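You operate a simulated robot arm through the tools that you are given. There is no shell and no other tool. Be economical: measure what you need, move in short steps, check, and stop when the job is done.

You run a simulated two-armed robot. Do the job below in one go: nothing can be reset, and whatever is moved stays where it is left.

TASK
Fill the video rack: FILM in the window-side slot, MUSIC in the other.
Fine: slide each case home. The orange tape case is no video and stays.

The check looks at the end state, three seconds after you hand in, the way a careful person would. Anything else that was tipped, shoved, dropped, spilled or broken makes it a failure.

THE ROBOT
Two 7-joint arms with fingered hands on one trunk that stands fixed in place. Base frame: the origin is at the foot of the trunk, x ahead of it, y to its left, z up. Lengths are in m, angles in degrees, forces in N, time in s.
The left shoulder is at [0.07, 0.166, 1.218], the right one opposite. With the tool pointing down near the work surface each hand reaches from about 0.1 to 0.94 m from the base axis, measured 20 degrees to its own side. Payload 4.1 kg a hand.
The TCP of each hand is the grasp point between the finger pads, 0.032 m short of the fingertips. In the tool frame z runs along the fingers and y along their closing line. The gripper opens to 0.108 m. The gripper's body begins 0.038 m behind the TCP. The gripper is a hand of 4 fingers: y runs from the thumb to the fingers, the wrist lies at [-0.016, -0.108, -0.186] in the tool frame, and closing takes about 1.5 s.
Orientation is told as [roll, pitch, yaw] about the base's x, y, z axes, in that order, counted from this pose: with the fingers straight down and the wrist toward the robot, the tool's x, y and z point along [0, 1, 0], [1, 0, 0] and [0, 0, -1] of the base frame.

THE INTERFACE
- The arms move only by the tool drive_tool. It takes "left_plan", "right_plan" or both (then of equal length, played together; a hand with none holds still); each is a list of rows, each a list of 7 numbers: the shift along the tool's x, y, z in m, then the turn, a rotation vector about the tool's x, y, z in degrees, then the closure in counts, from 0 (fully open) to 255 (shut). In form: [[x, y, z, rx, ry, rz, grip], ...]. A call has 1 to 10 rows; each row is the pose to reach, as a shift and turn from the pose commanded when the call began, along the tool's axes at that moment. A row lasts 0.2 s, in which the tool goes at most 0.05 m and 8.6 degrees; a call with a longer step from one row to the next is refused whole, and so is a gripper value outside its range. Where a pose cannot be reached the arm comes as near as it can. A force on the tool above 40 N (or 10 N above the force at the start of the call, whichever is more), or a blocked arm, ends the call early, and 0.2 s more pass. Each finger travels about 0.045 m/s and halts on what it meets, pressing with about 31 N; the grip force reading is that of the motor and also rises with nothing between the fingers. The clock runs only during rows and for 0.2 s after the last one: add rows that repeat a pose to give the fingers time. The reply holds the time, the measured pose of the TCP, the force on the tool along the base axes, the opening and the grip force, in the units named above and with some noise, with the torque about the TCP (base axes, N m) and any sound that the robot's microphone picked up.
- Cameras (640 x 400 px; columns grow to the right, rows downward): "scene" is now at [0.1196, 0.0597, 1.4534]; the picture's right is [0.66, -0.75, 0.00], its down [-0.37, -0.32, -0.87] and it looks along [0.66, 0.58, -0.49] (base axes); focal length 313 px, centre (320, 200). "left" rides on the left gripper at [-0.064, -0.093, -0.131] in its tool frame; the picture's right is [-0.80, -0.28, 0.53], its down [0.55, -0.71, 0.45] and it looks along [0.25, 0.65, 0.72] (tool axes); focal length 247 px, centre (320, 200). "right" rides on the right gripper at [0.064, -0.093, -0.132] in its tool frame; the picture's right is [-0.80, 0.28, -0.53], its down [-0.55, -0.71, 0.45] and it looks along [-0.25, 0.65, 0.72] (tool axes); focal length 247 px, centre (320, 200). There is no depth. A picture from a camera that has moved, and an enlarged one, comes with that camera's place and axes in the base frame and with its lens.
- capture(camera): a new picture of that camera. No time passes.
- lift_body(by): slides the trunk up (or, below 0, down) by that many m; the arms and the scene camera ride with it, the base frame stays. It gives what a move gives, with no picture.
- grasp_type(shape, hand): the hand has 4 fingers and takes this shape, open, in about a second: jaw (thumb against the fingers, like two jaws); tri (thumb and two fingers); tip (a fingertip pinch); poke (one finger out to press); point (the index stretched); flat (the hand flat); cup (the hand cupped); fist (a fist). The gripper value then closes the fingers along that shape, each until it touches; the sizes above hold for jaw. It gives what a move gives, with no picture.
- pan_tilt(pan, tilt): turns the head with the scene camera to pan (to the left, within 86 degrees either way) and tilt (down, from -29 to 69), counted from straight ahead of the robot. It gives what a move gives.
- inspect(camera, box): a new picture of the part [left, top, right, bottom] of that camera's present view, enlarged. No time passes.
- sign_off(): hands the job in; it is judged then, once.

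Work in short steps. Places have to be worked out from the pictures, the camera data and where the tool is seen: move nearer, look again, correct. Check each grasp and each placing, and mend what went wrong. You have 120 turns and 78 pictures in all, those below and enlarged ones among them. Open the grippers and draw the arms clear of the work before you hand the job in, unless the task says otherwise; then end with one line.

The tools are called after "Emit:" as name(argument=value, ...) on one line, values as JSON. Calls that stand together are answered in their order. drive_tool: Moves the arms, as the interface text tells. Its arguments: {"type":"object","properties":{"left_plan":{"type":"array","items":{"type":"array","items":{"type":"number"}}},"right_plan":{"type":"array","items":{"type":"array","items":{"type":"number"}}}},"required":[]} The other tools are called the same way: lift_body (by) slides the trunk up or down; grasp_type (shape, hand) gives the hand a shape; pan_tilt (pan, tilt) turns the head that bears the scene camera; capture (camera) takes a picture; inspect (camera, box) takes an enlarged picture of a part of a camera's view; sign_off () hands the job in.

At the start:

```text
clock: 0.0
left_tool_pos: [0.4041, 0.5382, 1.251]
left_tcp_rot: [-0.1, 0.0, 0.0]
left_contact_force: [0.9, -0.3, 0.6]
left_ft_torque: [-0.03, 0.0, -0.01]
left_grip_width: 0.1075
left_gripper_force: 0.1
left_shape: jaw
right_tool_pos: [0.4772, 0.0966, 1.2719]
right_tcp_rot: [-0.1, 0.0, 0.0]
right_contact_force: [-0.1, 0.5, -0.5]
right_ft_torque: [-0.03, 0.01, 0.02]
right_grip_width: 0.1079
right_gripper_force: 0.1
right_shape: jaw
trunk travel left (down, up): [-0.725, 0.215]
head pan, tilt: [41.2, 29.1]
```

scene: 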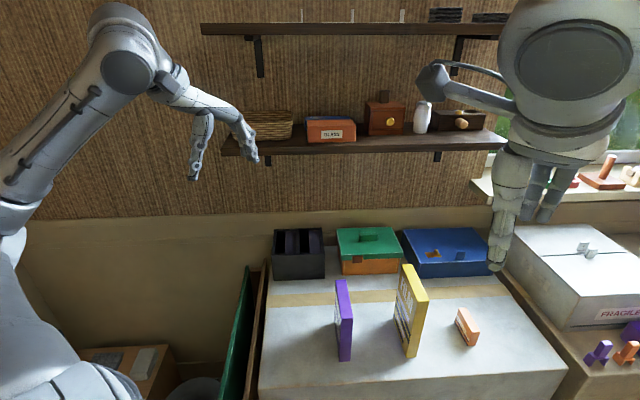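
right: 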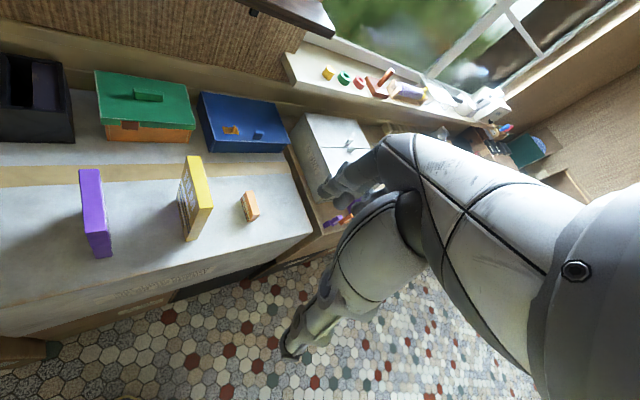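
left: 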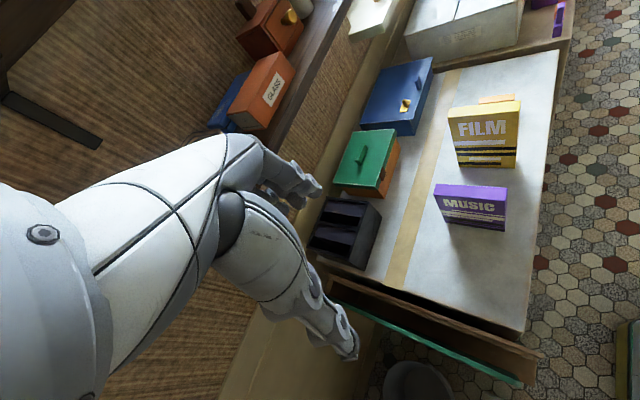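

The rack is the dark box at the back left; FILM (yellow) and MUSIC (purple) stand on the box top. I take enlarged views first.

Emit:
inspect(camera="scene", box=[250, 210, 500, 380])

Emit:
inspect(camera="left", box=[290, 80, 560, 280])

Emit:
inspect(camera="right", box=[0, 30, 320, 280])

```text
2.35 times, centred on (375, 295) of scene
camera zoom: at [0.1196, 0.0597, 1.4534], right [0.66, -0.75, 0.0], down [-0.37, -0.32, -0.87], along [0.66, 0.58, -0.49], focal length 736 px, centre (191, -24)
```

zoom: 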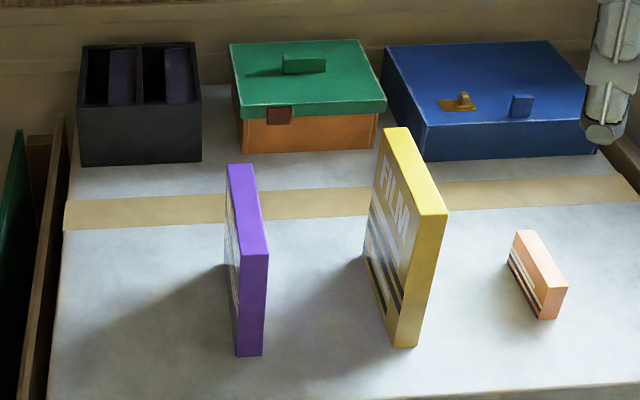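

```text
2.00 times, centred on (425, 180) of left
camera zoom: at [0.3089, 0.4753, 1.3822], right [-0.28, -0.8, -0.53], down [-0.71, 0.55, -0.45], along [0.65, 0.25, -0.72], focal length 494 px, centre (110, 240)
```

zoom: 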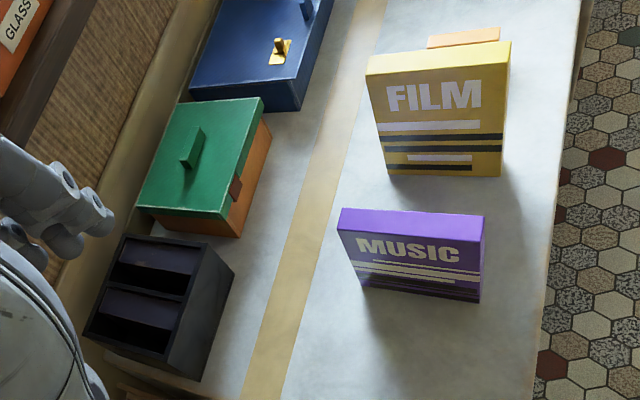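

```text
1.60 times, centred on (160, 155) of right
camera zoom: at [0.3847, 0.1597, 1.4044], right [0.28, -0.8, 0.53], down [-0.71, -0.55, -0.45], along [0.65, -0.25, -0.72], focal length 395 px, centre (576, 272)
```

zoom: 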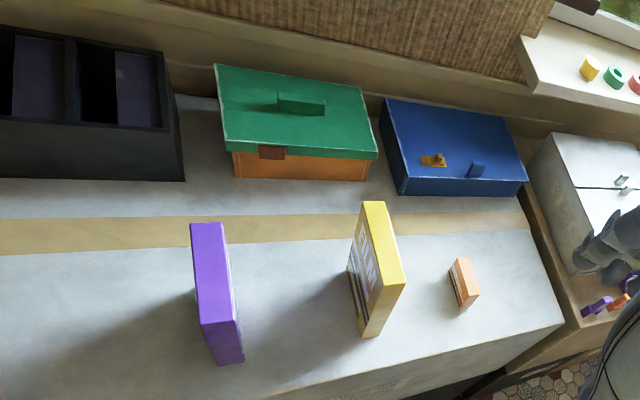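

Triangulating: table z≈0.768, MUSIC top 0.91, FILM top 0.951, cases ~0.115 long and aligned with the rack (yaw ~45°). The shelf seems to overhang the rack, so I look tightly at the slots and the shelf.

Emit:
inspect(camera="left", box=[295, 185, 391, 275])

Emit:
inspect(camera="scene", box=[265, 220, 335, 290])

Emit:
pan_tilt(pan=55, tilt=15)

Emit:
capture(camera="scene")

```text
4.44 times, centred on (343, 230) of left
camera zoom: at [0.3089, 0.4753, 1.3822], right [-0.28, -0.8, -0.53], down [-0.71, 0.55, -0.45], along [0.65, 0.25, -0.72], focal length 1098 px, centre (218, 67)
```

zoom: 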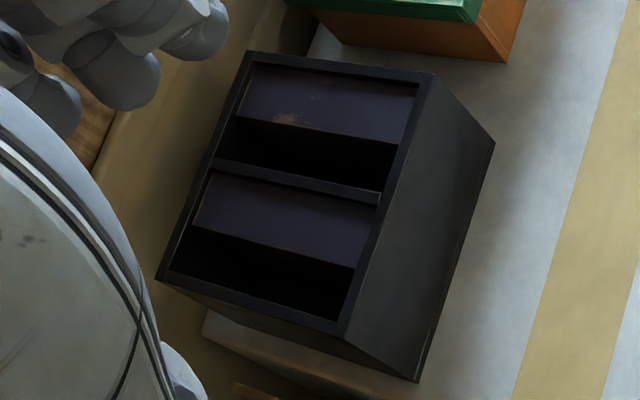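

```text
5.71 times, centred on (300, 255) of scene
camera zoom: at [0.1196, 0.0597, 1.4534], right [0.66, -0.75, 0.0], down [-0.37, -0.32, -0.87], along [0.66, 0.58, -0.49], focal length 1788 px, centre (434, -114)
```

zoom: 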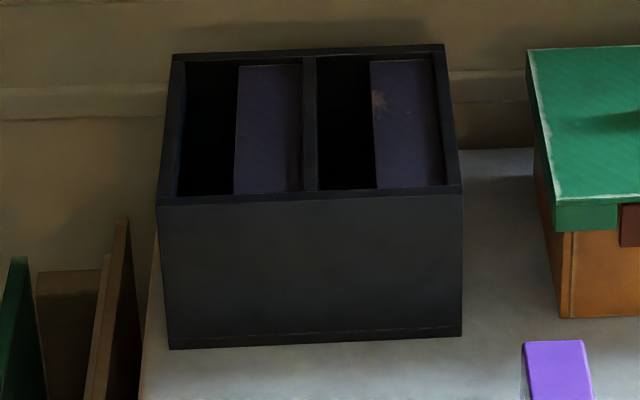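

```text
clock: 0.8
left_tool_pos: [0.4025, 0.5391, 1.2511]
left_tcp_rot: [0.0, -0.1, 0.0]
left_contact_force: [-1.3, -0.2, 0.7]
left_ft_torque: [0.01, 0.03, -0.01]
left_grip_width: 0.1078
left_gripper_force: 0.1
left_shape: jaw
right_tool_pos: [0.4771, 0.0942, 1.2718]
right_tcp_rot: [0.0, 0.0, 0.0]
right_contact_force: [0.3, 0.4, -0.6]
right_ft_torque: [-0.01, 0.01, -0.03]
right_grip_width: 0.1075
right_gripper_force: 0.1
right_shape: jaw
trunk travel left (down, up): [-0.725, 0.215]
head pan, tilt: [55.0, 15.0]
```

```text
69 pictures are left
camera scene: at [0.105, 0.0763, 1.4762], right [0.82, -0.57, 0.0], down [-0.15, -0.21, -0.97], along [0.55, 0.79, -0.26], focal length 313 px, centre (320, 200)
```

scene: 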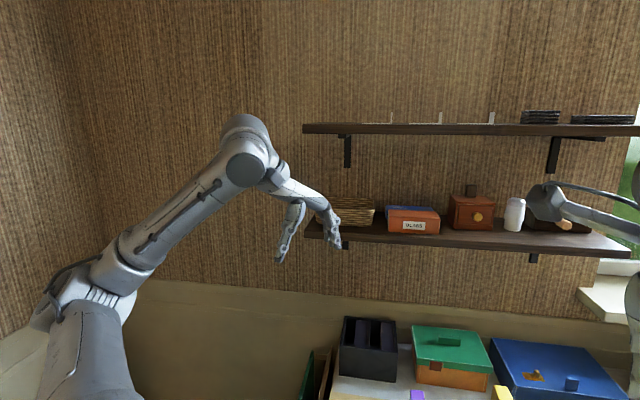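

Each slot has a ramp or flap on its window side, and the shelf front (u≈0.86 along the wall normal, underside z≈1.16) overhangs the rack. I bring the left hand closer, still in front of the shelf, for a better look.

Emit:
drive_tool(left_plan=[[0.011, 0.018, 0.036, 0, 0, 0, 0], [0.022, 0.036, 0.072, 0, 0, 0, 0], [0.033, 0.054, 0.108, 0, 0, 0, 0], [0.044, 0.072, 0.144, 0, 0, 0, 0], [0.055, 0.09, 0.18, 0, 0, 0, 0]])

Emit:
capture(camera="left")

```text
clock: 2.0
left_tool_pos: [0.4958, 0.5957, 1.0704]
left_tcp_rot: [-0.1, 0.0, -0.1]
left_contact_force: [0.0, 0.5, -0.8]
left_ft_torque: [-0.01, -0.01, 0.0]
left_grip_width: 0.1077
left_gripper_force: 0.1
left_shape: jaw
right_tool_pos: [0.478, 0.0969, 1.2716]
right_tcp_rot: [-0.1, 0.1, 0.0]
right_contact_force: [-0.2, -0.4, 0.2]
right_ft_torque: [0.0, 0.01, -0.02]
right_grip_width: 0.1074
right_gripper_force: 0.1
right_shape: jaw
trunk travel left (down, up): [-0.725, 0.215]
head pan, tilt: [55.0, 15.0]
```

```text
68 pictures are left
camera left: at [0.4008, 0.5313, 1.2012], right [-0.28, -0.8, -0.53], down [-0.71, 0.55, -0.45], along [0.65, 0.25, -0.72], focal length 247 px, centre (320, 200)
```

left: 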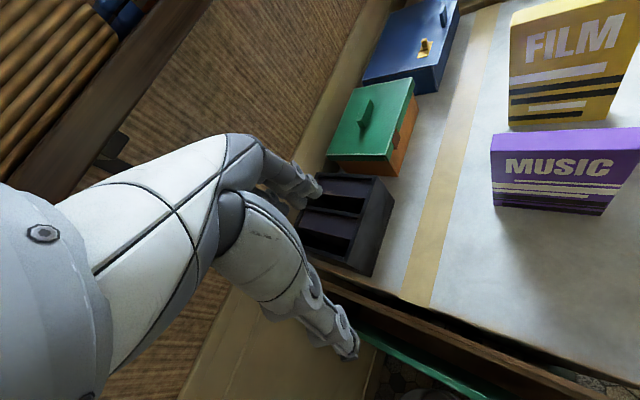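

Zoom on the rack and on the shelf edge from here.

Emit:
inspect(camera="left", box=[285, 160, 405, 280])

Emit:
inspect(camera="left", box=[0, 0, 240, 200])

Emit:
inspect(camera="left", box=[470, 0, 640, 220])

Emit:
inspect(camera="scene", box=[280, 190, 460, 400])

```text
3.33 times, centred on (345, 220) of left
camera zoom: at [0.4008, 0.5313, 1.2012], right [-0.28, -0.8, -0.53], down [-0.71, 0.55, -0.45], along [0.65, 0.25, -0.72], focal length 823 px, centre (237, 133)
```

zoom: 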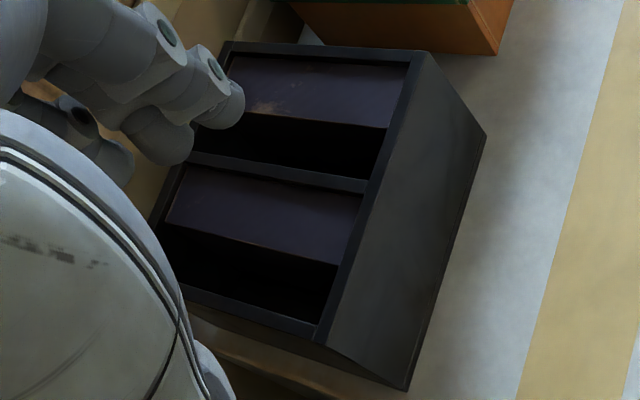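

```text
2.00 times, centred on (120, 100) of left
camera zoom: at [0.4008, 0.5313, 1.2012], right [-0.28, -0.8, -0.53], down [-0.71, 0.55, -0.45], along [0.65, 0.25, -0.72], focal length 494 px, centre (720, 400)
```

zoom: 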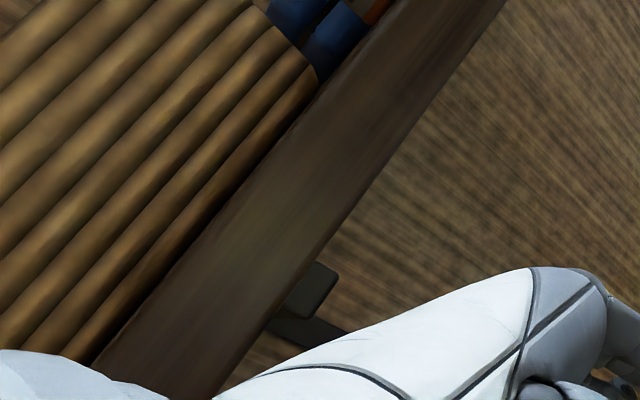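

```text
1.82 times, centred on (555, 110) of left
camera zoom: at [0.4008, 0.5313, 1.2012], right [-0.28, -0.8, -0.53], down [-0.71, 0.55, -0.45], along [0.65, 0.25, -0.72], focal length 449 px, centre (-107, 364)
```

zoom: 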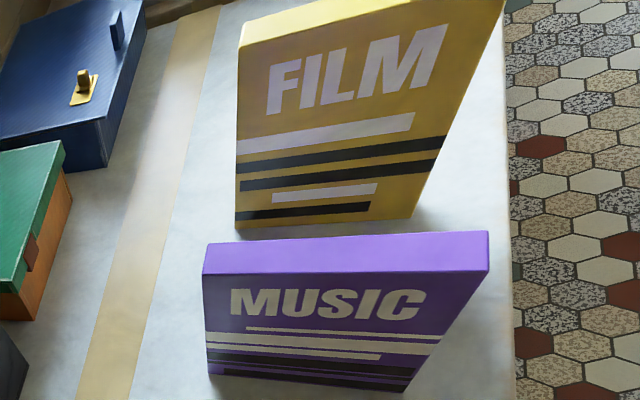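

```text
1.90 times, centred on (370, 295) of scene
camera zoom: at [0.1061, 0.0772, 1.4761], right [0.82, -0.57, 0.0], down [-0.15, -0.21, -0.97], along [0.55, 0.79, -0.26], focal length 596 px, centre (225, 19)
```

zoom: 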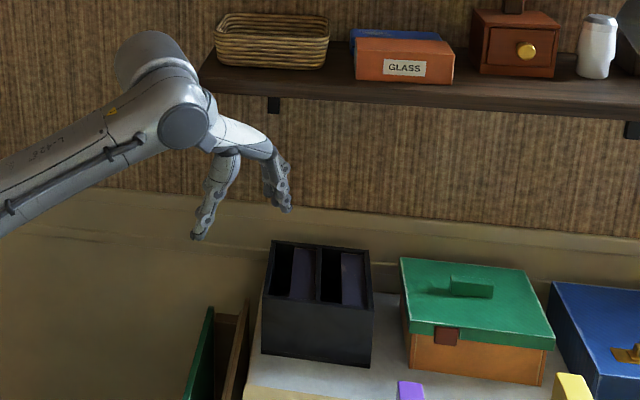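

Shelf front edge is at u≈0.87, z≈1.175, so I'll hold the cases with fingers tilted forward (wall-ward) from their near upper corner. Gap in each slot is the dark left part (~0.028–0.03), cases 0.024 and 0.029 thick. First I back off and yaw the left hand −45°.

Emit:
drive_tool(left_plan=[[-0.033, -0.01, -0.008, 0, 0, 7.5, 0], [-0.066, -0.02, -0.016, 0, 0, 15, 0], [-0.1, -0.03, -0.024, 0, 0, 22.5, 0], [-0.133, -0.04, -0.032, 0, 0, 30, 0], [-0.166, -0.05, -0.04, 0, 0, 37.5, 0], [-0.2, -0.06, -0.05, 0, 0, 45, 0]])

Emit:
drive_tool(left_plan=[[0, 0, 0, 0, 8.57, 0, 0], [0, 0, 0, 0, 17.14, 0, 0], [0, 0, 0, 0, 25.7, 0, 0], [0, 0, 0, 0, 34.3, 0, 0], [0, 0, 0, 0, 42.85, 0, 0], [0, 0, 0, 0, 51.4, 0, 0], [0, 0, 0, 0, 60, 0, 0], [0, 0, 0, 0, 60, 0, 0]])

Emit:
pan_tilt(pan=42, tilt=32)

Emit:
capture(camera="scene")

```text
clock: 3.4
left_tool_pos: [0.4328, 0.394, 1.1211]
left_tcp_rot: [0.0, 0.1, -45.2]
left_contact_force: [-0.2, 0.4, -0.8]
left_ft_torque: [-0.02, 0.0, 0.01]
left_grip_width: 0.1077
left_gripper_force: 0.0
left_shape: jaw
right_tool_pos: [0.4769, 0.0963, 1.2729]
right_tcp_rot: [0.0, 0.0, 0.0]
right_contact_force: [0.3, -0.6, 0.0]
right_ft_torque: [0.01, 0.0, -0.02]
right_grip_width: 0.1074
right_gripper_force: 0.0
right_shape: jaw
trunk travel left (down, up): [-0.725, 0.215]
head pan, tilt: [55.0, 15.0]
```

```text
clock: 5.2
left_tool_pos: [0.4697, 0.4262, 1.1001]
left_tcp_rot: [59.9, -0.2, -44.8]
left_contact_force: [-0.3, -0.7, 0.1]
left_ft_torque: [-0.01, 0.01, -0.01]
left_grip_width: 0.1079
left_gripper_force: 0.1
left_shape: jaw
left hand out of reach, approached as far as the arm can: row 2, 3, 4, 5, 6, 7, 8
right_tool_pos: [0.4741, 0.0985, 1.2736]
right_tcp_rot: [-0.2, -0.2, 0.0]
right_contact_force: [-0.1, 0.6, 0.2]
right_ft_torque: [-0.02, 0.0, -0.01]
right_grip_width: 0.1079
right_gripper_force: 0.1
right_shape: jaw
trunk travel left (down, up): [-0.725, 0.215]
head pan, tilt: [55.0, 15.0]
```

```text
clock: 6.0
left_tool_pos: [0.4724, 0.4232, 1.0995]
left_tcp_rot: [59.9, 0.0, -45.0]
left_contact_force: [-0.9, -0.1, 0.0]
left_ft_torque: [0.01, 0.02, 0.0]
left_grip_width: 0.108
left_gripper_force: 0.0
left_shape: jaw
right_tool_pos: [0.4764, 0.0951, 1.2713]
right_tcp_rot: [0.0, 0.0, -0.1]
right_contact_force: [1.0, -0.5, 0.0]
right_ft_torque: [0.02, 0.0, -0.06]
right_grip_width: 0.1079
right_gripper_force: 0.0
right_shape: jaw
trunk travel left (down, up): [-0.725, 0.215]
head pan, tilt: [42.0, 32.0]
```

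```text
63 pictures are left
camera scene: at [0.1185, 0.059, 1.4489], right [0.67, -0.74, 0.0], down [-0.39, -0.35, -0.85], along [0.63, 0.57, -0.53], focal length 313 px, centre (320, 200)
```

scene: 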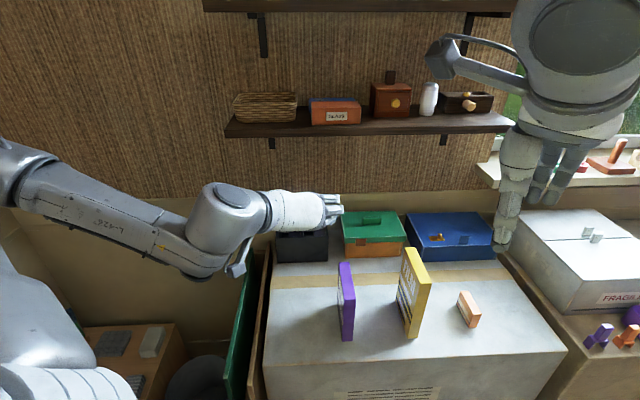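

The tilt is achieved but the arm is folded too tightly; raising the trunk 0.18 m gives it room. Then I move to a pre-grasp behind MUSIC.

Emit:
lift_body(by=0.18)

```text
clock: 8.0
left_tool_pos: [0.4722, 0.4232, 1.2795]
left_tcp_rot: [60.0, 0.0, -45.0]
left_contact_force: [0.6, 0.9, 0.4]
left_ft_torque: [0.03, 0.0, 0.01]
left_grip_width: 0.1079
left_gripper_force: 0.1
left_shape: jaw
right_tool_pos: [0.4778, 0.097, 1.4533]
right_tcp_rot: [0.0, 0.1, 0.0]
right_contact_force: [0.0, 1.1, 0.7]
right_ft_torque: [0.03, 0.01, -0.01]
right_grip_width: 0.1077
right_gripper_force: 0.1
right_shape: jaw
trunk travel left (down, up): [-0.905, 0.035]
head pan, tilt: [42.0, 32.0]
```

Move down partway and back, toward the pose behind MUSIC.

Emit:
drive_tool(left_plan=[[-0.039, 0.016, 0, 0, 0, 0, 0], [-0.077, 0.031, 0, 0, 0, 0, 0], [-0.116, 0.047, 0, 0, 0, 0, 0], [-0.155, 0.063, 0, 0, 0, 0, 0], [-0.193, 0.078, 0, 0, 0, 0, 0], [-0.232, 0.094, 0, 0, 0, 0, 0], [-0.232, 0.094, 0, 0, 0, 0, 0]])

```text
clock: 9.6
left_tool_pos: [0.4615, 0.3375, 1.1788]
left_tcp_rot: [59.9, 0.0, -45.1]
left_contact_force: [-0.4, -0.3, 0.3]
left_ft_torque: [0.01, -0.04, 0.04]
left_grip_width: 0.1078
left_gripper_force: 0.0
left_shape: jaw
left hand out of reach, approached as far as the arm can: row 4, 5, 6, 7
right_tool_pos: [0.4778, 0.0957, 1.4517]
right_tcp_rot: [0.0, 0.0, -0.1]
right_contact_force: [0.1, 0.1, -0.7]
right_ft_torque: [-0.02, -0.01, 0.02]
right_grip_width: 0.1077
right_gripper_force: 0.0
right_shape: jaw
trunk travel left (down, up): [-0.905, 0.035]
head pan, tilt: [42.0, 32.0]
```

The intermediate point was too close to the body; lower down there should be more reach. I continue down to the pre-grasp height.

Emit:
drive_tool(left_plan=[[-0.03, 0, 0.0175, 0, 0, 0, 0], [-0.06, 0, 0.035, 0, 0, 0, 0], [-0.09, 0, 0.0525, 0, 0, 0, 0], [-0.121, 0, 0.07, 0, 0, 0, 0], [-0.121, 0, 0.07, 0, 0, 0, 0]])

Emit:
capture(camera="scene")

```text
clock: 10.8
left_tool_pos: [0.467, 0.3858, 1.1534]
left_tcp_rot: [60.0, 0.0, -45.0]
left_contact_force: [0.1, 0.6, 0.2]
left_ft_torque: [0.0, -0.01, 0.02]
left_grip_width: 0.1079
left_gripper_force: 0.1
left_shape: jaw
left hand out of reach, approached as far as the arm can: row 1, 2, 3, 4, 5
right_tool_pos: [0.4772, 0.0947, 1.4525]
right_tcp_rot: [0.0, 0.0, 0.0]
right_contact_force: [-0.3, 0.1, -0.5]
right_ft_torque: [0.02, -0.01, 0.02]
right_grip_width: 0.1076
right_gripper_force: 0.1
right_shape: jaw
trunk travel left (down, up): [-0.905, 0.035]
head pan, tilt: [42.0, 32.0]
```

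```text
62 pictures are left
camera scene: at [0.1182, 0.0595, 1.6289], right [0.67, -0.74, 0.0], down [-0.39, -0.35, -0.85], along [0.63, 0.57, -0.53], focal length 313 px, centre (320, 200)
```

scene: 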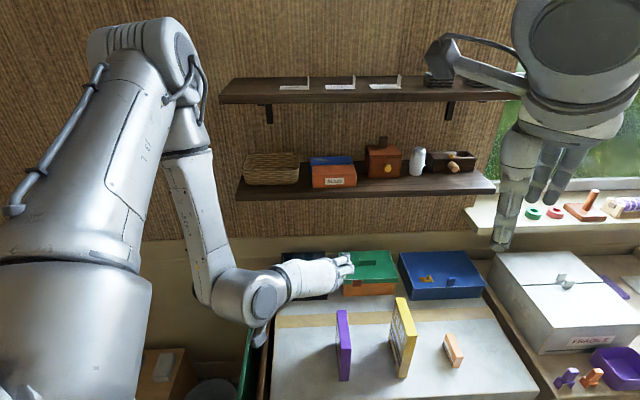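

The 60° tilt runs into wrist limits, not distance. A 35° tilt still clears the shelf with the near-corner grip, so I turn back 25° about the tool y while rising slightly.

Emit:
drive_tool(left_plan=[[0.022, 0, -0.012, 0, -6.25, 0, 0], [0.043, 0, -0.025, 0, -12.5, 0, 0], [0.065, 0, -0.037, 0, -18.75, 0, 0], [0.0866, 0, -0.05, 0, -25, 0, 0], [0.0866, 0, -0.05, 0, -25, 0, 0]])

```text
clock: 12.0
left_tool_pos: [0.4654, 0.3855, 1.251]
left_tcp_rot: [34.9, 0.0, -45.0]
left_contact_force: [0.5, 0.4, -0.5]
left_ft_torque: [-0.01, 0.01, 0.0]
left_grip_width: 0.1077
left_gripper_force: 0.1
left_shape: jaw
right_tool_pos: [0.4764, 0.0961, 1.4526]
right_tcp_rot: [0.0, -0.1, 0.0]
right_contact_force: [-0.1, 0.0, 0.1]
right_ft_torque: [0.01, 0.02, -0.03]
right_grip_width: 0.1076
right_gripper_force: 0.1
right_shape: jaw
trunk travel left (down, up): [-0.905, 0.035]
head pan, tilt: [42.0, 32.0]
```

Commands restart from the reached pose, good. Now to the pre-grasp above and behind MUSIC's near top corner.

Emit:
drive_tool(left_plan=[[-0.0288, 0.0104, 0.0285, 0, 0, 0, 0], [-0.0576, 0.0207, 0.057, 0, 0, 0, 0], [-0.0864, 0.0311, 0.0855, 0, 0, 0, 0], [-0.1152, 0.0414, 0.114, 0, 0, 0, 0], [-0.144, 0.0518, 0.1425, 0, 0, 0, 0], [-0.1728, 0.0621, 0.171, 0, 0, 0, 0], [-0.2016, 0.0725, 0.1995, 0, 0, 0, 0], [-0.2016, 0.0725, 0.1995, 0, 0, 0, 0]])

Emit:
capture(camera="scene")

Emit:
capture(camera="left")

```text
clock: 13.8
left_tool_pos: [0.4686, 0.3441, 1.0996]
left_tcp_rot: [35.0, 0.0, -45.1]
left_contact_force: [-0.7, 0.2, -0.9]
left_ft_torque: [-0.04, 0.02, 0.01]
left_grip_width: 0.108
left_gripper_force: 0.0
left_shape: jaw
left hand out of reach, approached as far as the arm can: row 4, 5, 6, 7, 8
right_tool_pos: [0.4767, 0.0952, 1.4522]
right_tcp_rot: [0.0, -0.1, 0.0]
right_contact_force: [0.3, 0.4, -0.7]
right_ft_torque: [0.02, -0.02, 0.0]
right_grip_width: 0.1079
right_gripper_force: 0.0
right_shape: jaw
trunk travel left (down, up): [-0.905, 0.035]
head pan, tilt: [42.0, 32.0]
```

```text
61 pictures are left
camera scene: at [0.1177, 0.0589, 1.6289], right [0.67, -0.74, 0.0], down [-0.39, -0.35, -0.85], along [0.63, 0.57, -0.53], focal length 313 px, centre (320, 200)
```

scene: 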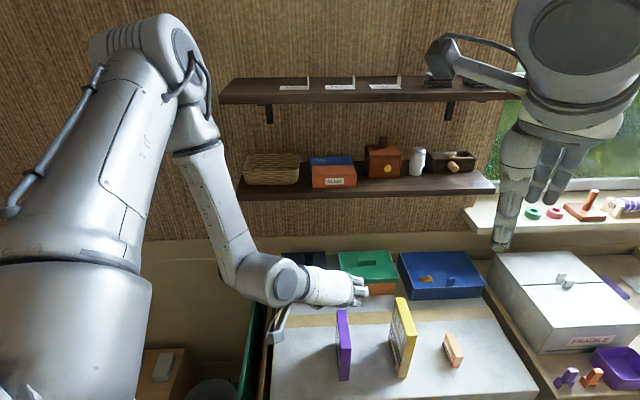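

```text
60 pictures are left
camera left: at [0.3111, 0.3202, 1.1703], right [-0.45, -0.05, -0.89], down [0.0, 1.0, -0.05], along [0.89, -0.02, -0.45], focal length 247 px, centre (320, 200)
```

left: 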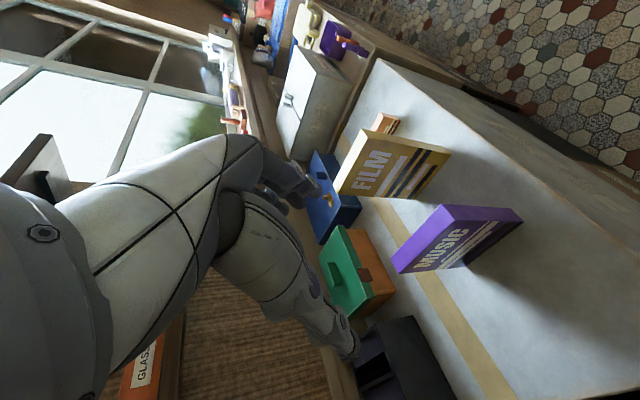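

Still wrist-limited near the body. New plan: tilted grips only farther out (MUSIC can first be carried upright by a straight-down grip to a staging spot in front of the rack). I raise the hand, then lower the trunk back.

Emit:
drive_tool(left_plan=[[0.032, -0.015, -0.0235, 0, 0, 0, 0], [0.0635, -0.03, -0.047, 0, 0, 0, 0], [0.095, -0.045, -0.07, 0, 0, 0, 0], [0.127, -0.06, -0.094, 0, 0, 0, 0]])

Emit:
lift_body(by=-0.18)

```text
clock: 14.8
left_tool_pos: [0.4625, 0.4167, 1.2487]
left_tcp_rot: [34.7, 0.2, -45.0]
left_contact_force: [0.5, -0.5, 0.8]
left_ft_torque: [0.04, 0.05, 0.03]
left_grip_width: 0.1079
left_gripper_force: 0.1
left_shape: jaw
right_tool_pos: [0.4781, 0.0938, 1.4526]
right_tcp_rot: [0.1, 0.0, 0.0]
right_contact_force: [0.8, 0.6, -0.3]
right_ft_torque: [-0.03, 0.01, -0.03]
right_grip_width: 0.1077
right_gripper_force: 0.0
right_shape: jaw
trunk travel left (down, up): [-0.905, 0.035]
head pan, tilt: [42.0, 32.0]
```

```text
clock: 16.8
left_tool_pos: [0.4629, 0.4183, 1.0692]
left_tcp_rot: [35.0, 0.0, -45.0]
left_contact_force: [-0.7, 0.5, -0.6]
left_ft_torque: [-0.04, 0.03, 0.03]
left_grip_width: 0.1082
left_gripper_force: 0.1
left_shape: jaw
right_tool_pos: [0.4769, 0.0956, 1.2713]
right_tcp_rot: [0.0, 0.0, 0.0]
right_contact_force: [-0.1, 1.1, 0.1]
right_ft_torque: [-0.01, -0.03, 0.01]
right_grip_width: 0.1079
right_gripper_force: 0.1
right_shape: jaw
trunk travel left (down, up): [-0.725, 0.215]
head pan, tilt: [42.0, 32.0]
```

Now test whether FILM's tilted pre-grasp is reachable (passing above MUSIC).

Emit:
drive_tool(left_plan=[[-0.011, 0.043, 0.0035, 0, 0, 0, 0], [-0.022, 0.086, 0.007, 0, 0, 0, 0], [-0.033, 0.129, 0.0105, 0, 0, 0, 0], [-0.045, 0.172, 0.014, 0, 0, 0, 0], [-0.056, 0.215, 0.0175, 0, 0, 0, 0], [-0.0674, 0.2585, 0.021, 0, 0, 0, 0], [-0.0674, 0.2585, 0.021, 0, 0, 0, 0]])

Emit:
capture(camera="scene")

Emit:
capture(camera="right")

```text
clock: 18.4
left_tool_pos: [0.5951, 0.2353, 1.0386]
left_tcp_rot: [35.0, 0.1, -45.0]
left_contact_force: [-1.1, 0.1, 0.6]
left_ft_torque: [0.02, -0.02, 0.03]
left_grip_width: 0.1081
left_gripper_force: 0.0
left_shape: jaw
left hand out of reach, approached as far as the arm can: row 5, 6, 7
right_tool_pos: [0.4785, 0.0953, 1.2723]
right_tcp_rot: [0.1, 0.0, 0.1]
right_contact_force: [0.3, 0.6, 0.6]
right_ft_torque: [0.01, -0.01, -0.01]
right_grip_width: 0.1076
right_gripper_force: 0.0
right_shape: jaw
trunk travel left (down, up): [-0.725, 0.215]
head pan, tilt: [42.0, 32.0]
```

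```text
59 pictures are left
camera scene: at [0.118, 0.0592, 1.4489], right [0.67, -0.74, 0.0], down [-0.39, -0.35, -0.85], along [0.63, 0.57, -0.53], focal length 313 px, centre (320, 200)
```

scene: 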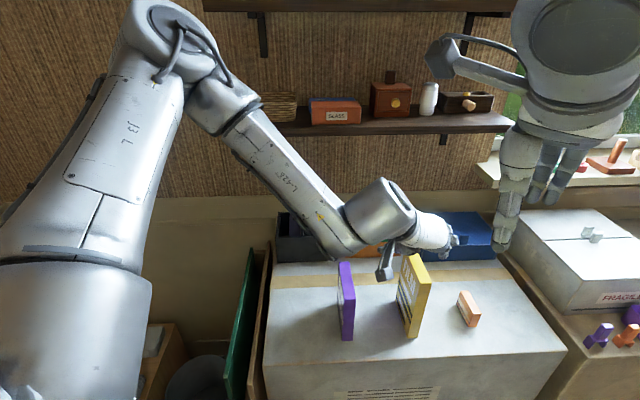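

```text
58 pictures are left
camera right: at [0.3848, 0.1591, 1.4044], right [0.28, -0.8, 0.53], down [-0.71, -0.55, -0.45], along [0.65, -0.25, -0.72], focal length 247 px, centre (320, 200)
```

right: 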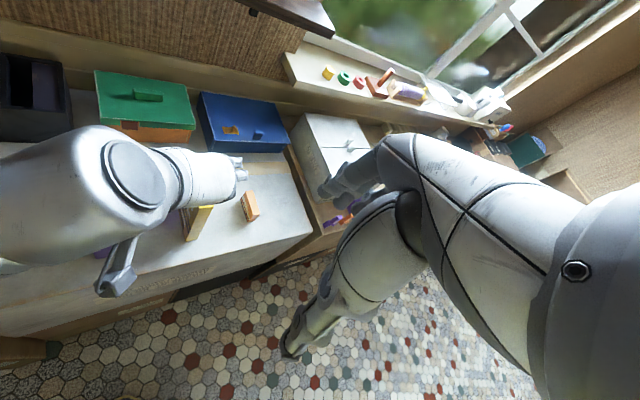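

Almost but not quite. Test the insertion side instead: tilted pose in front of the rack.

Emit:
drive_tool(left_plan=[[0.0216, -0.032, 0.0221, 0, 0, 0, 0], [0.0433, -0.064, 0.0443, 0, 0, 0, 0], [0.0649, -0.096, 0.0664, 0, 0, 0, 0], [0.0866, -0.128, 0.0886, 0, 0, 0, 0], [0.1082, -0.16, 0.1107, 0, 0, 0, 0], [0.1299, -0.192, 0.1329, 0, 0, 0, 0], [0.1515, -0.224, 0.155, 0, 0, 0, 0], [0.1515, -0.224, 0.155, 0, 0, 0, 0]])

Emit:
capture(camera="scene")

```text
clock: 20.2
left_tool_pos: [0.563, 0.5391, 1.0103]
left_tcp_rot: [30.9, 2.8, -47.3]
left_contact_force: [-0.4, 0.9, -0.5]
left_ft_torque: [-0.07, 0.0, -0.03]
left_grip_width: 0.108
left_gripper_force: 0.1
left_shape: jaw
left hand out of reach, approached as far as the arm can: row 6, 7, 8
right_tool_pos: [0.4725, 0.0985, 1.2733]
right_tcp_rot: [-0.1, -0.1, 0.0]
right_contact_force: [-0.6, -0.2, 0.3]
right_ft_torque: [-0.04, -0.03, -0.05]
right_grip_width: 0.1079
right_gripper_force: 0.0
right_shape: jaw
trunk travel left (down, up): [-0.725, 0.215]
head pan, tilt: [42.0, 32.0]
```

```text
57 pictures are left
camera scene: at [0.1145, 0.0628, 1.4491], right [0.67, -0.74, 0.0], down [-0.39, -0.36, -0.85], along [0.63, 0.57, -0.53], focal length 313 px, centre (320, 200)
```

scene: 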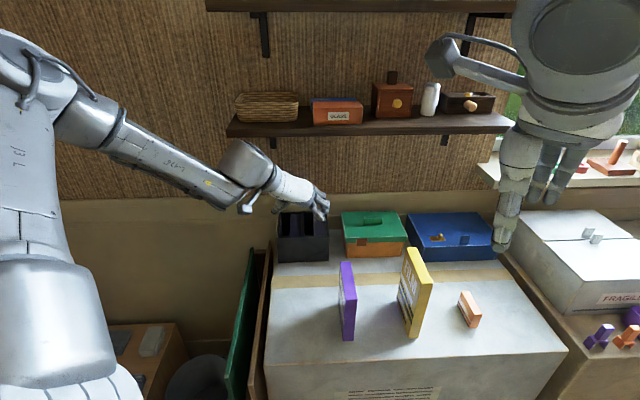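

It only just misses; a smaller tilt (20°) eases the wrist and still leaves ~3 cm to the shelf. I set 20° tilt and try the direct pre-grasp on MUSIC.

Emit:
drive_tool(left_plan=[[-0.032, 0.0187, -0.0124, -0.26, -1.8, -0.55, 0], [-0.064, 0.0373, -0.0248, -0.52, -3.65, -1.1, 0], [-0.096, 0.056, -0.0372, -0.78, -5.5, -1.6, 0], [-0.128, 0.0747, -0.0497, -1.04, -7.3, -2.2, 0], [-0.16, 0.0933, -0.062, -1.3, -9.1, -2.7, 0], [-0.192, 0.112, -0.0745, -1.56, -10.95, -3.27, 0], [-0.192, 0.112, -0.0745, -1.56, -10.95, -3.27, 0]])

```text
clock: 21.8
left_tool_pos: [0.5213, 0.3251, 0.9508]
left_tcp_rot: [24.0, -3.1, -42.9]
left_contact_force: [-0.5, 0.8, -0.7]
left_ft_torque: [-0.03, -0.03, -0.02]
left_grip_width: 0.1081
left_gripper_force: 0.0
left_shape: jaw
left hand out of reach, approached as far as the arm can: row 1, 2
right_tool_pos: [0.4746, 0.098, 1.2729]
right_tcp_rot: [-0.2, -0.2, 0.0]
right_contact_force: [-0.1, -0.7, 0.5]
right_ft_torque: [-0.03, -0.02, -0.01]
right_grip_width: 0.1076
right_gripper_force: 0.1
right_shape: jaw
trunk travel left (down, up): [-0.725, 0.215]
head pan, tilt: [42.0, 32.0]
```

Reachable now. I correct the orientation to exactly 20° tilt, −45° yaw, backing off slightly.

Emit:
drive_tool(left_plan=[[-0.003, -0.005, -0.02, 1.0, -2.0, 1.5, 0], [-0.006, -0.01, -0.04, 2.09, -4.0, 3.1, 0], [-0.006, -0.01, -0.04, 2.09, -4.0, 3.1, 0]])

Emit:
capture(camera="left")

Emit:
inspect(camera="scene", box=[230, 180, 450, 360])

```text
clock: 22.6
left_tool_pos: [0.5005, 0.3163, 0.9812]
left_tcp_rot: [19.9, 0.1, -45.0]
left_contact_force: [-0.1, 0.0, 0.8]
left_ft_torque: [0.01, 0.02, 0.02]
left_grip_width: 0.108
left_gripper_force: 0.0
left_shape: jaw
right_tool_pos: [0.4774, 0.0968, 1.2723]
right_tcp_rot: [0.0, 0.1, 0.0]
right_contact_force: [-0.4, 0.6, -0.2]
right_ft_torque: [0.02, 0.04, 0.01]
right_grip_width: 0.1077
right_gripper_force: 0.0
right_shape: jaw
trunk travel left (down, up): [-0.725, 0.215]
head pan, tilt: [42.0, 32.0]
```

```text
56 pictures are left
camera left: at [0.3586, 0.3077, 1.0833], right [-0.6, -0.2, -0.77], down [-0.03, 0.97, -0.23], along [0.8, -0.12, -0.59], focal length 247 px, centre (320, 200)
```

left: 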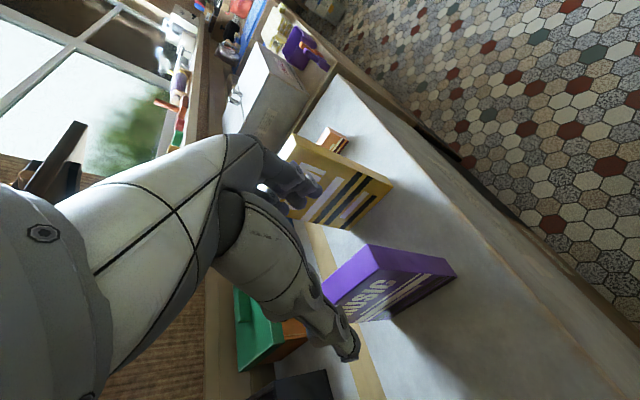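

```text
2.22 times, centred on (340, 270) of scene
camera zoom: at [0.119, 0.0599, 1.4488], right [0.67, -0.74, 0.0], down [-0.39, -0.35, -0.85], along [0.63, 0.57, -0.53], focal length 695 px, centre (276, 44)
```

zoom: 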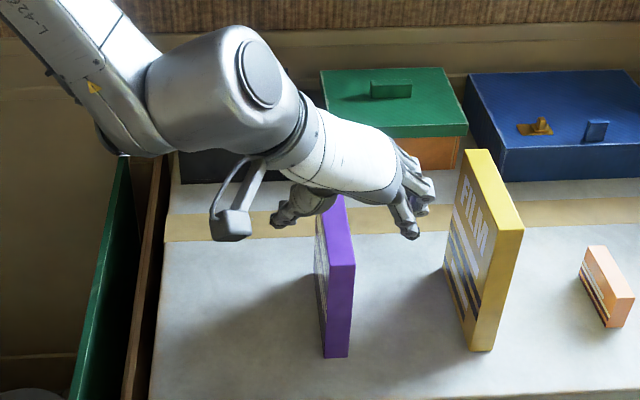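

Thumb and fingers straddle MUSIC. I go in to the grasp depth with the hand half closed toward it.

Emit:
drive_tool(left_plan=[[-0.001, -0.001, 0.03, 0, 0, 0, 0], [-0.002, -0.002, 0.06, 0, 0, 0, 40], [-0.0033, -0.002, 0.085, 0, 0, 0, 80], [-0.0033, -0.002, 0.085, 0, 0, 0, 80], [-0.0033, -0.002, 0.085, 0, 0, 0, 80]])

Emit:
capture(camera="left")

Emit:
inspect(camera="scene", box=[290, 220, 390, 350])

```text
clock: 23.8
left_tool_pos: [0.514, 0.3393, 0.9096]
left_tcp_rot: [20.0, 0.2, -45.1]
left_contact_force: [0.8, 0.1, -0.1]
left_ft_torque: [0.02, 0.01, -0.01]
left_grip_width: 0.0744
left_gripper_force: 0.0
left_shape: jaw
left hand out of reach, approached as far as the arm can: row 3, 4, 5
right_tool_pos: [0.4778, 0.0951, 1.2722]
right_tcp_rot: [0.0, 0.1, 0.0]
right_contact_force: [-0.2, -0.3, -0.6]
right_ft_torque: [0.03, -0.02, -0.02]
right_grip_width: 0.1076
right_gripper_force: 0.1
right_shape: jaw
trunk travel left (down, up): [-0.725, 0.215]
head pan, tilt: [42.0, 32.0]
```

```text
54 pictures are left
camera left: at [0.3721, 0.3297, 1.011], right [-0.6, -0.2, -0.77], down [-0.03, 0.97, -0.23], along [0.8, -0.12, -0.59], focal length 247 px, centre (320, 200)
```

left: 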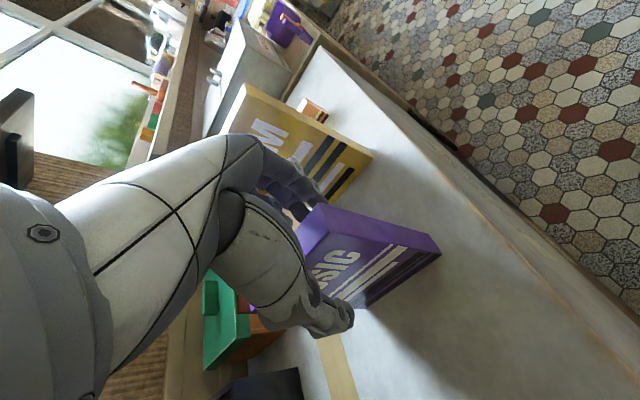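

```text
3.08 times, centred on (340, 285) of scene
camera zoom: at [0.1188, 0.0589, 1.4488], right [0.67, -0.74, 0.0], down [-0.39, -0.35, -0.85], along [0.63, 0.57, -0.53], focal length 963 px, centre (258, -62)
```

zoom: 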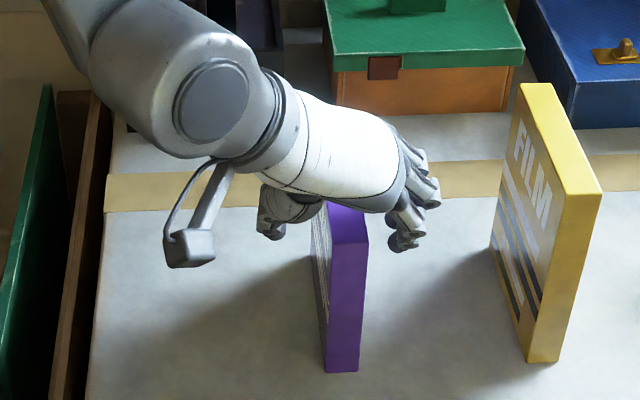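

Good alignment; the arm stops 1 cm high from reach, so I lower the trunk 9 mm to deepen the grip, then close.

Emit:
lift_body(by=-0.009)

Emit:
drive_tool(left_plan=[[0, 0.004, 0, 0, 0, 0, 120], [0, 0.004, 0, 0, 0, 0, 160], [0, 0.004, 0, 0, 0, 0, 200], [0, 0.004, 0, 0, 0, 0, 255], [0, 0.004, 0, 0, 0, 0, 255], [0, 0.004, 0, 0, 0, 0, 255], [0, 0.004, 0, 0, 0, 0, 255], [0, 0.004, 0, 0, 0, 0, 255]])

Emit:
capture(camera="left")

Emit:
inspect(camera="scene", box=[290, 220, 390, 350])

```text
clock: 24.3
left_tool_pos: [0.5145, 0.339, 0.9004]
left_tcp_rot: [19.9, 0.3, -45.1]
left_contact_force: [-0.2, 0.8, 0.7]
left_ft_torque: [0.01, -0.01, 0.0]
left_grip_width: 0.0743
left_gripper_force: 0.0
left_shape: jaw
right_tool_pos: [0.4777, 0.0949, 1.262]
right_tcp_rot: [0.0, 0.0, 0.0]
right_contact_force: [0.5, -1.1, 0.0]
right_ft_torque: [0.03, 0.0, -0.02]
right_grip_width: 0.1076
right_gripper_force: 0.1
right_shape: jaw
trunk travel left (down, up): [-0.716, 0.224]
head pan, tilt: [42.0, 32.0]
```

```text
clock: 26.1
left_tool_pos: [0.5156, 0.3373, 0.9032]
left_tcp_rot: [20.0, 0.1, -45.0]
left_contact_force: [-0.3, 0.9, -0.1]
left_ft_torque: [-0.02, -0.02, 0.02]
left_grip_width: 0.0216
left_gripper_force: 31.2
left_shape: jaw
right_tool_pos: [0.4769, 0.0967, 1.2641]
right_tcp_rot: [-0.1, 0.0, 0.0]
right_contact_force: [-0.1, -0.1, 0.7]
right_ft_torque: [0.0, -0.01, 0.03]
right_grip_width: 0.1077
right_gripper_force: 0.1
right_shape: jaw
trunk travel left (down, up): [-0.716, 0.224]
head pan, tilt: [42.0, 32.0]
```

```text
52 pictures are left
camera left: at [0.374, 0.3277, 1.0038], right [-0.6, -0.2, -0.77], down [-0.03, 0.97, -0.23], along [0.8, -0.12, -0.59], focal length 247 px, centre (320, 200)
```

left: 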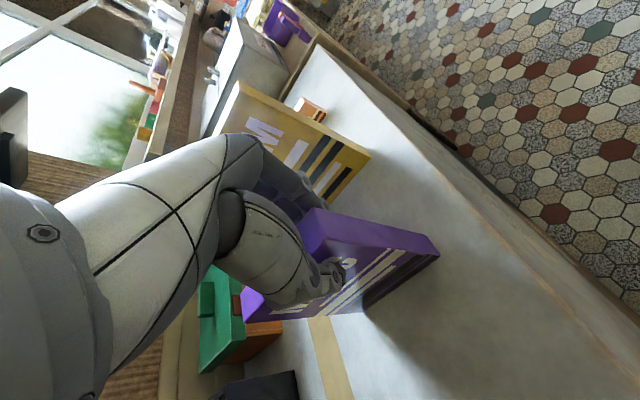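

```text
3.08 times, centred on (340, 285) of scene
camera zoom: at [0.1181, 0.0598, 1.4399], right [0.67, -0.74, 0.0], down [-0.39, -0.35, -0.85], along [0.63, 0.57, -0.53], focal length 963 px, centre (258, -62)
```

zoom: 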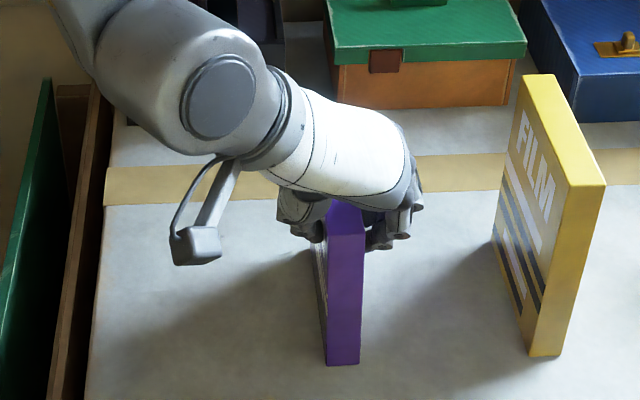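

MUSIC is gripped (0.0216 m wide, upright). Lift 4 cm and check.

Emit:
drive_tool(left_plan=[[0.007, 0, -0.019, 0, 0, 0, 255], [0.0137, 0, -0.0376, 0, 0, 0, 255], [0.0137, 0, -0.0376, 0, 0, 0, 255]])

Emit:
inspect(camera="scene", box=[260, 200, 390, 350])

Emit:
inspect(camera="right", box=[0, 50, 240, 290])

```text
clock: 26.9
left_tool_pos: [0.5165, 0.3364, 0.9403]
left_tcp_rot: [20.0, 0.3, -45.1]
left_contact_force: [0.7, 0.5, -1.9]
left_ft_torque: [-0.07, 0.06, 0.0]
left_grip_width: 0.0211
left_gripper_force: 30.8
left_shape: jaw
right_tool_pos: [0.4771, 0.0961, 1.2629]
right_tcp_rot: [0.1, 0.1, -0.1]
right_contact_force: [0.2, -0.3, 0.1]
right_ft_torque: [0.01, -0.03, 0.02]
right_grip_width: 0.1081
right_gripper_force: 0.0
right_shape: jaw
trunk travel left (down, up): [-0.716, 0.224]
head pan, tilt: [42.0, 32.0]
```

```text
2.67 times, centred on (325, 275) of scene
camera zoom: at [0.1191, 0.0598, 1.4398], right [0.67, -0.74, 0.0], down [-0.39, -0.35, -0.85], along [0.63, 0.57, -0.53], focal length 834 px, centre (307, 0)
```

zoom: 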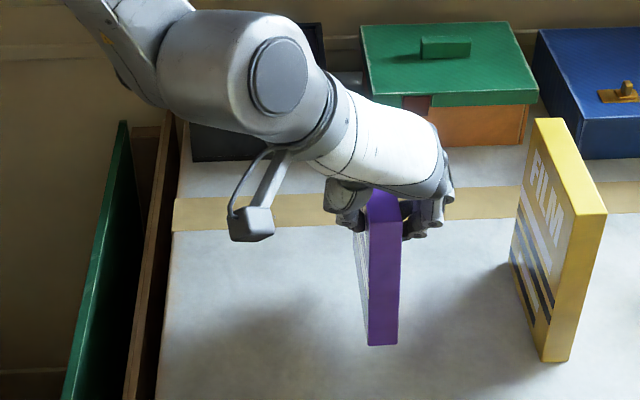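

```text
1.67 times, centred on (120, 170) of right
camera zoom: at [0.3859, 0.1597, 1.395], right [0.28, -0.8, 0.53], down [-0.71, -0.55, -0.45], along [0.65, -0.25, -0.72], focal length 412 px, centre (653, 250)
```

zoom: 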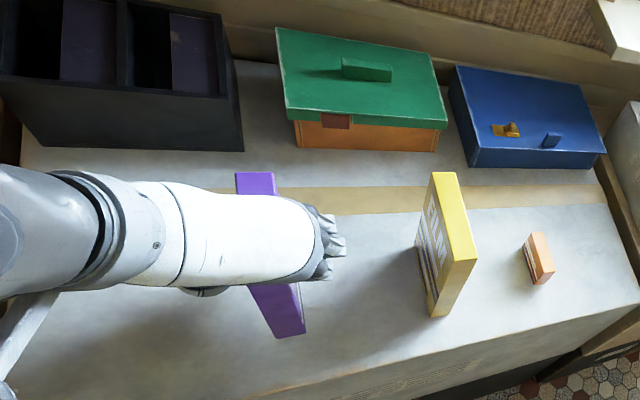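

Held well. Carry it up and toward the front of the rack.

Emit:
drive_tool(left_plan=[[0.0287, -0.0262, -0.0055, 0, 0, 0, 255], [0.0573, -0.0523, -0.011, 0, 0, 0, 255], [0.086, -0.0785, -0.0166, 0, 0, 0, 255], [0.1145, -0.1047, -0.0222, 0, 0, 0, 255], [0.1432, -0.131, -0.0278, 0, 0, 0, 255], [0.1718, -0.157, -0.0333, 0, 0, 0, 255], [0.1718, -0.157, -0.0333, 0, 0, 0, 255]])

Emit:
capture(camera="scene")

```text
clock: 28.5
left_tool_pos: [0.5092, 0.5524, 1.0323]
left_tcp_rot: [20.0, 0.1, -45.1]
left_contact_force: [0.1, 0.5, -1.7]
left_ft_torque: [-0.03, 0.08, 0.03]
left_grip_width: 0.0216
left_gripper_force: 30.6
left_shape: jaw
right_tool_pos: [0.479, 0.0954, 1.2624]
right_tcp_rot: [0.0, 0.0, 0.0]
right_contact_force: [-0.6, 0.5, 0.3]
right_ft_torque: [0.02, 0.02, -0.02]
right_grip_width: 0.1076
right_gripper_force: 0.1
right_shape: jaw
trunk travel left (down, up): [-0.716, 0.224]
head pan, tilt: [42.0, 32.0]
```

```text
48 pictures are left
camera scene: at [0.1183, 0.0598, 1.4398], right [0.67, -0.74, 0.0], down [-0.39, -0.35, -0.85], along [0.63, 0.57, -0.53], focal length 313 px, centre (320, 200)
```

scene: 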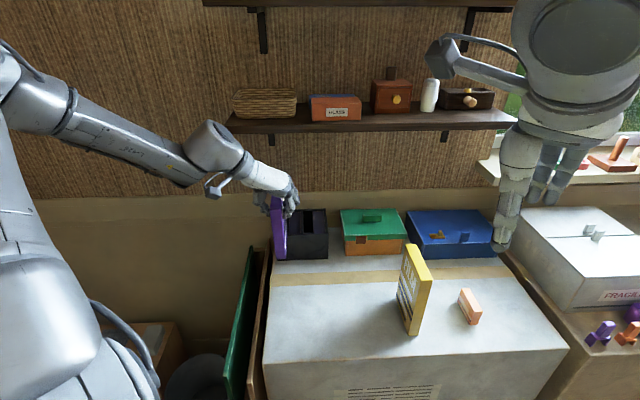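

Reached. Continue 0.10 m toward the rack at the same height and inspect.

Emit:
drive_tool(left_plan=[[0.0235, 0, 0.0086, 0, 0, 0, 255], [0.047, 0, 0.0171, 0, 0, 0, 255], [0.0705, 0, 0.0257, 0, 0, 0, 255], [0.094, 0, 0.0342, 0, 0, 0, 255], [0.094, 0, 0.0342, 0, 0, 0, 255]])

Emit:
inspect(camera="scene", box=[220, 140, 360, 280])

Emit:
inspect(camera="right", box=[0, 0, 180, 160])

```text
clock: 29.7
left_tool_pos: [0.5829, 0.6234, 1.0312]
left_tcp_rot: [19.9, 0.2, -45.2]
left_contact_force: [0.4, -0.4, -2.4]
left_ft_torque: [-0.08, 0.03, 0.0]
left_grip_width: 0.0214
left_gripper_force: 30.7
left_shape: jaw
right_tool_pos: [0.4783, 0.0967, 1.2642]
right_tcp_rot: [0.0, 0.1, -0.1]
right_contact_force: [0.5, 0.0, 0.2]
right_ft_torque: [-0.01, 0.0, 0.01]
right_grip_width: 0.1074
right_gripper_force: 0.0
right_shape: jaw
trunk travel left (down, up): [-0.716, 0.224]
head pan, tilt: [42.0, 32.0]
```

```text
2.86 times, centred on (290, 210) of scene
camera zoom: at [0.1177, 0.0599, 1.4399], right [0.67, -0.74, 0.0], down [-0.39, -0.35, -0.85], along [0.63, 0.57, -0.53], focal length 894 px, centre (406, 171)
```

zoom: 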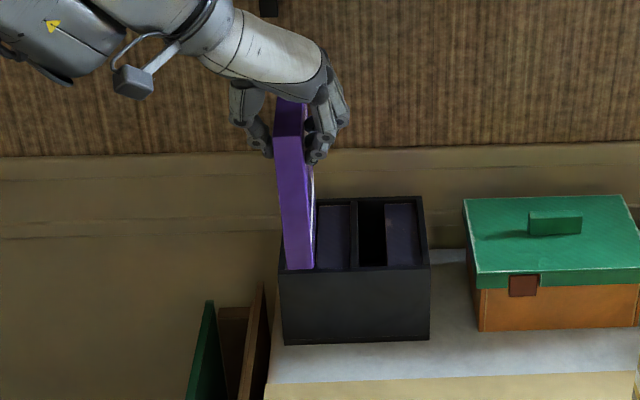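

```text
2.50 times, centred on (90, 80) of right
camera zoom: at [0.3845, 0.1598, 1.3954], right [0.28, -0.8, 0.53], down [-0.71, -0.55, -0.45], along [0.65, -0.25, -0.72], focal length 617 px, centre (895, 500)
```

zoom: 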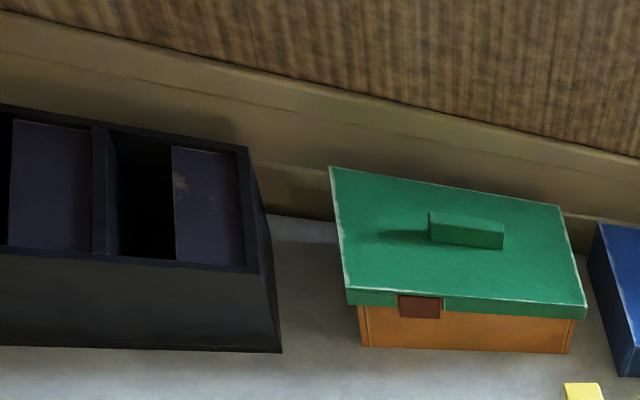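

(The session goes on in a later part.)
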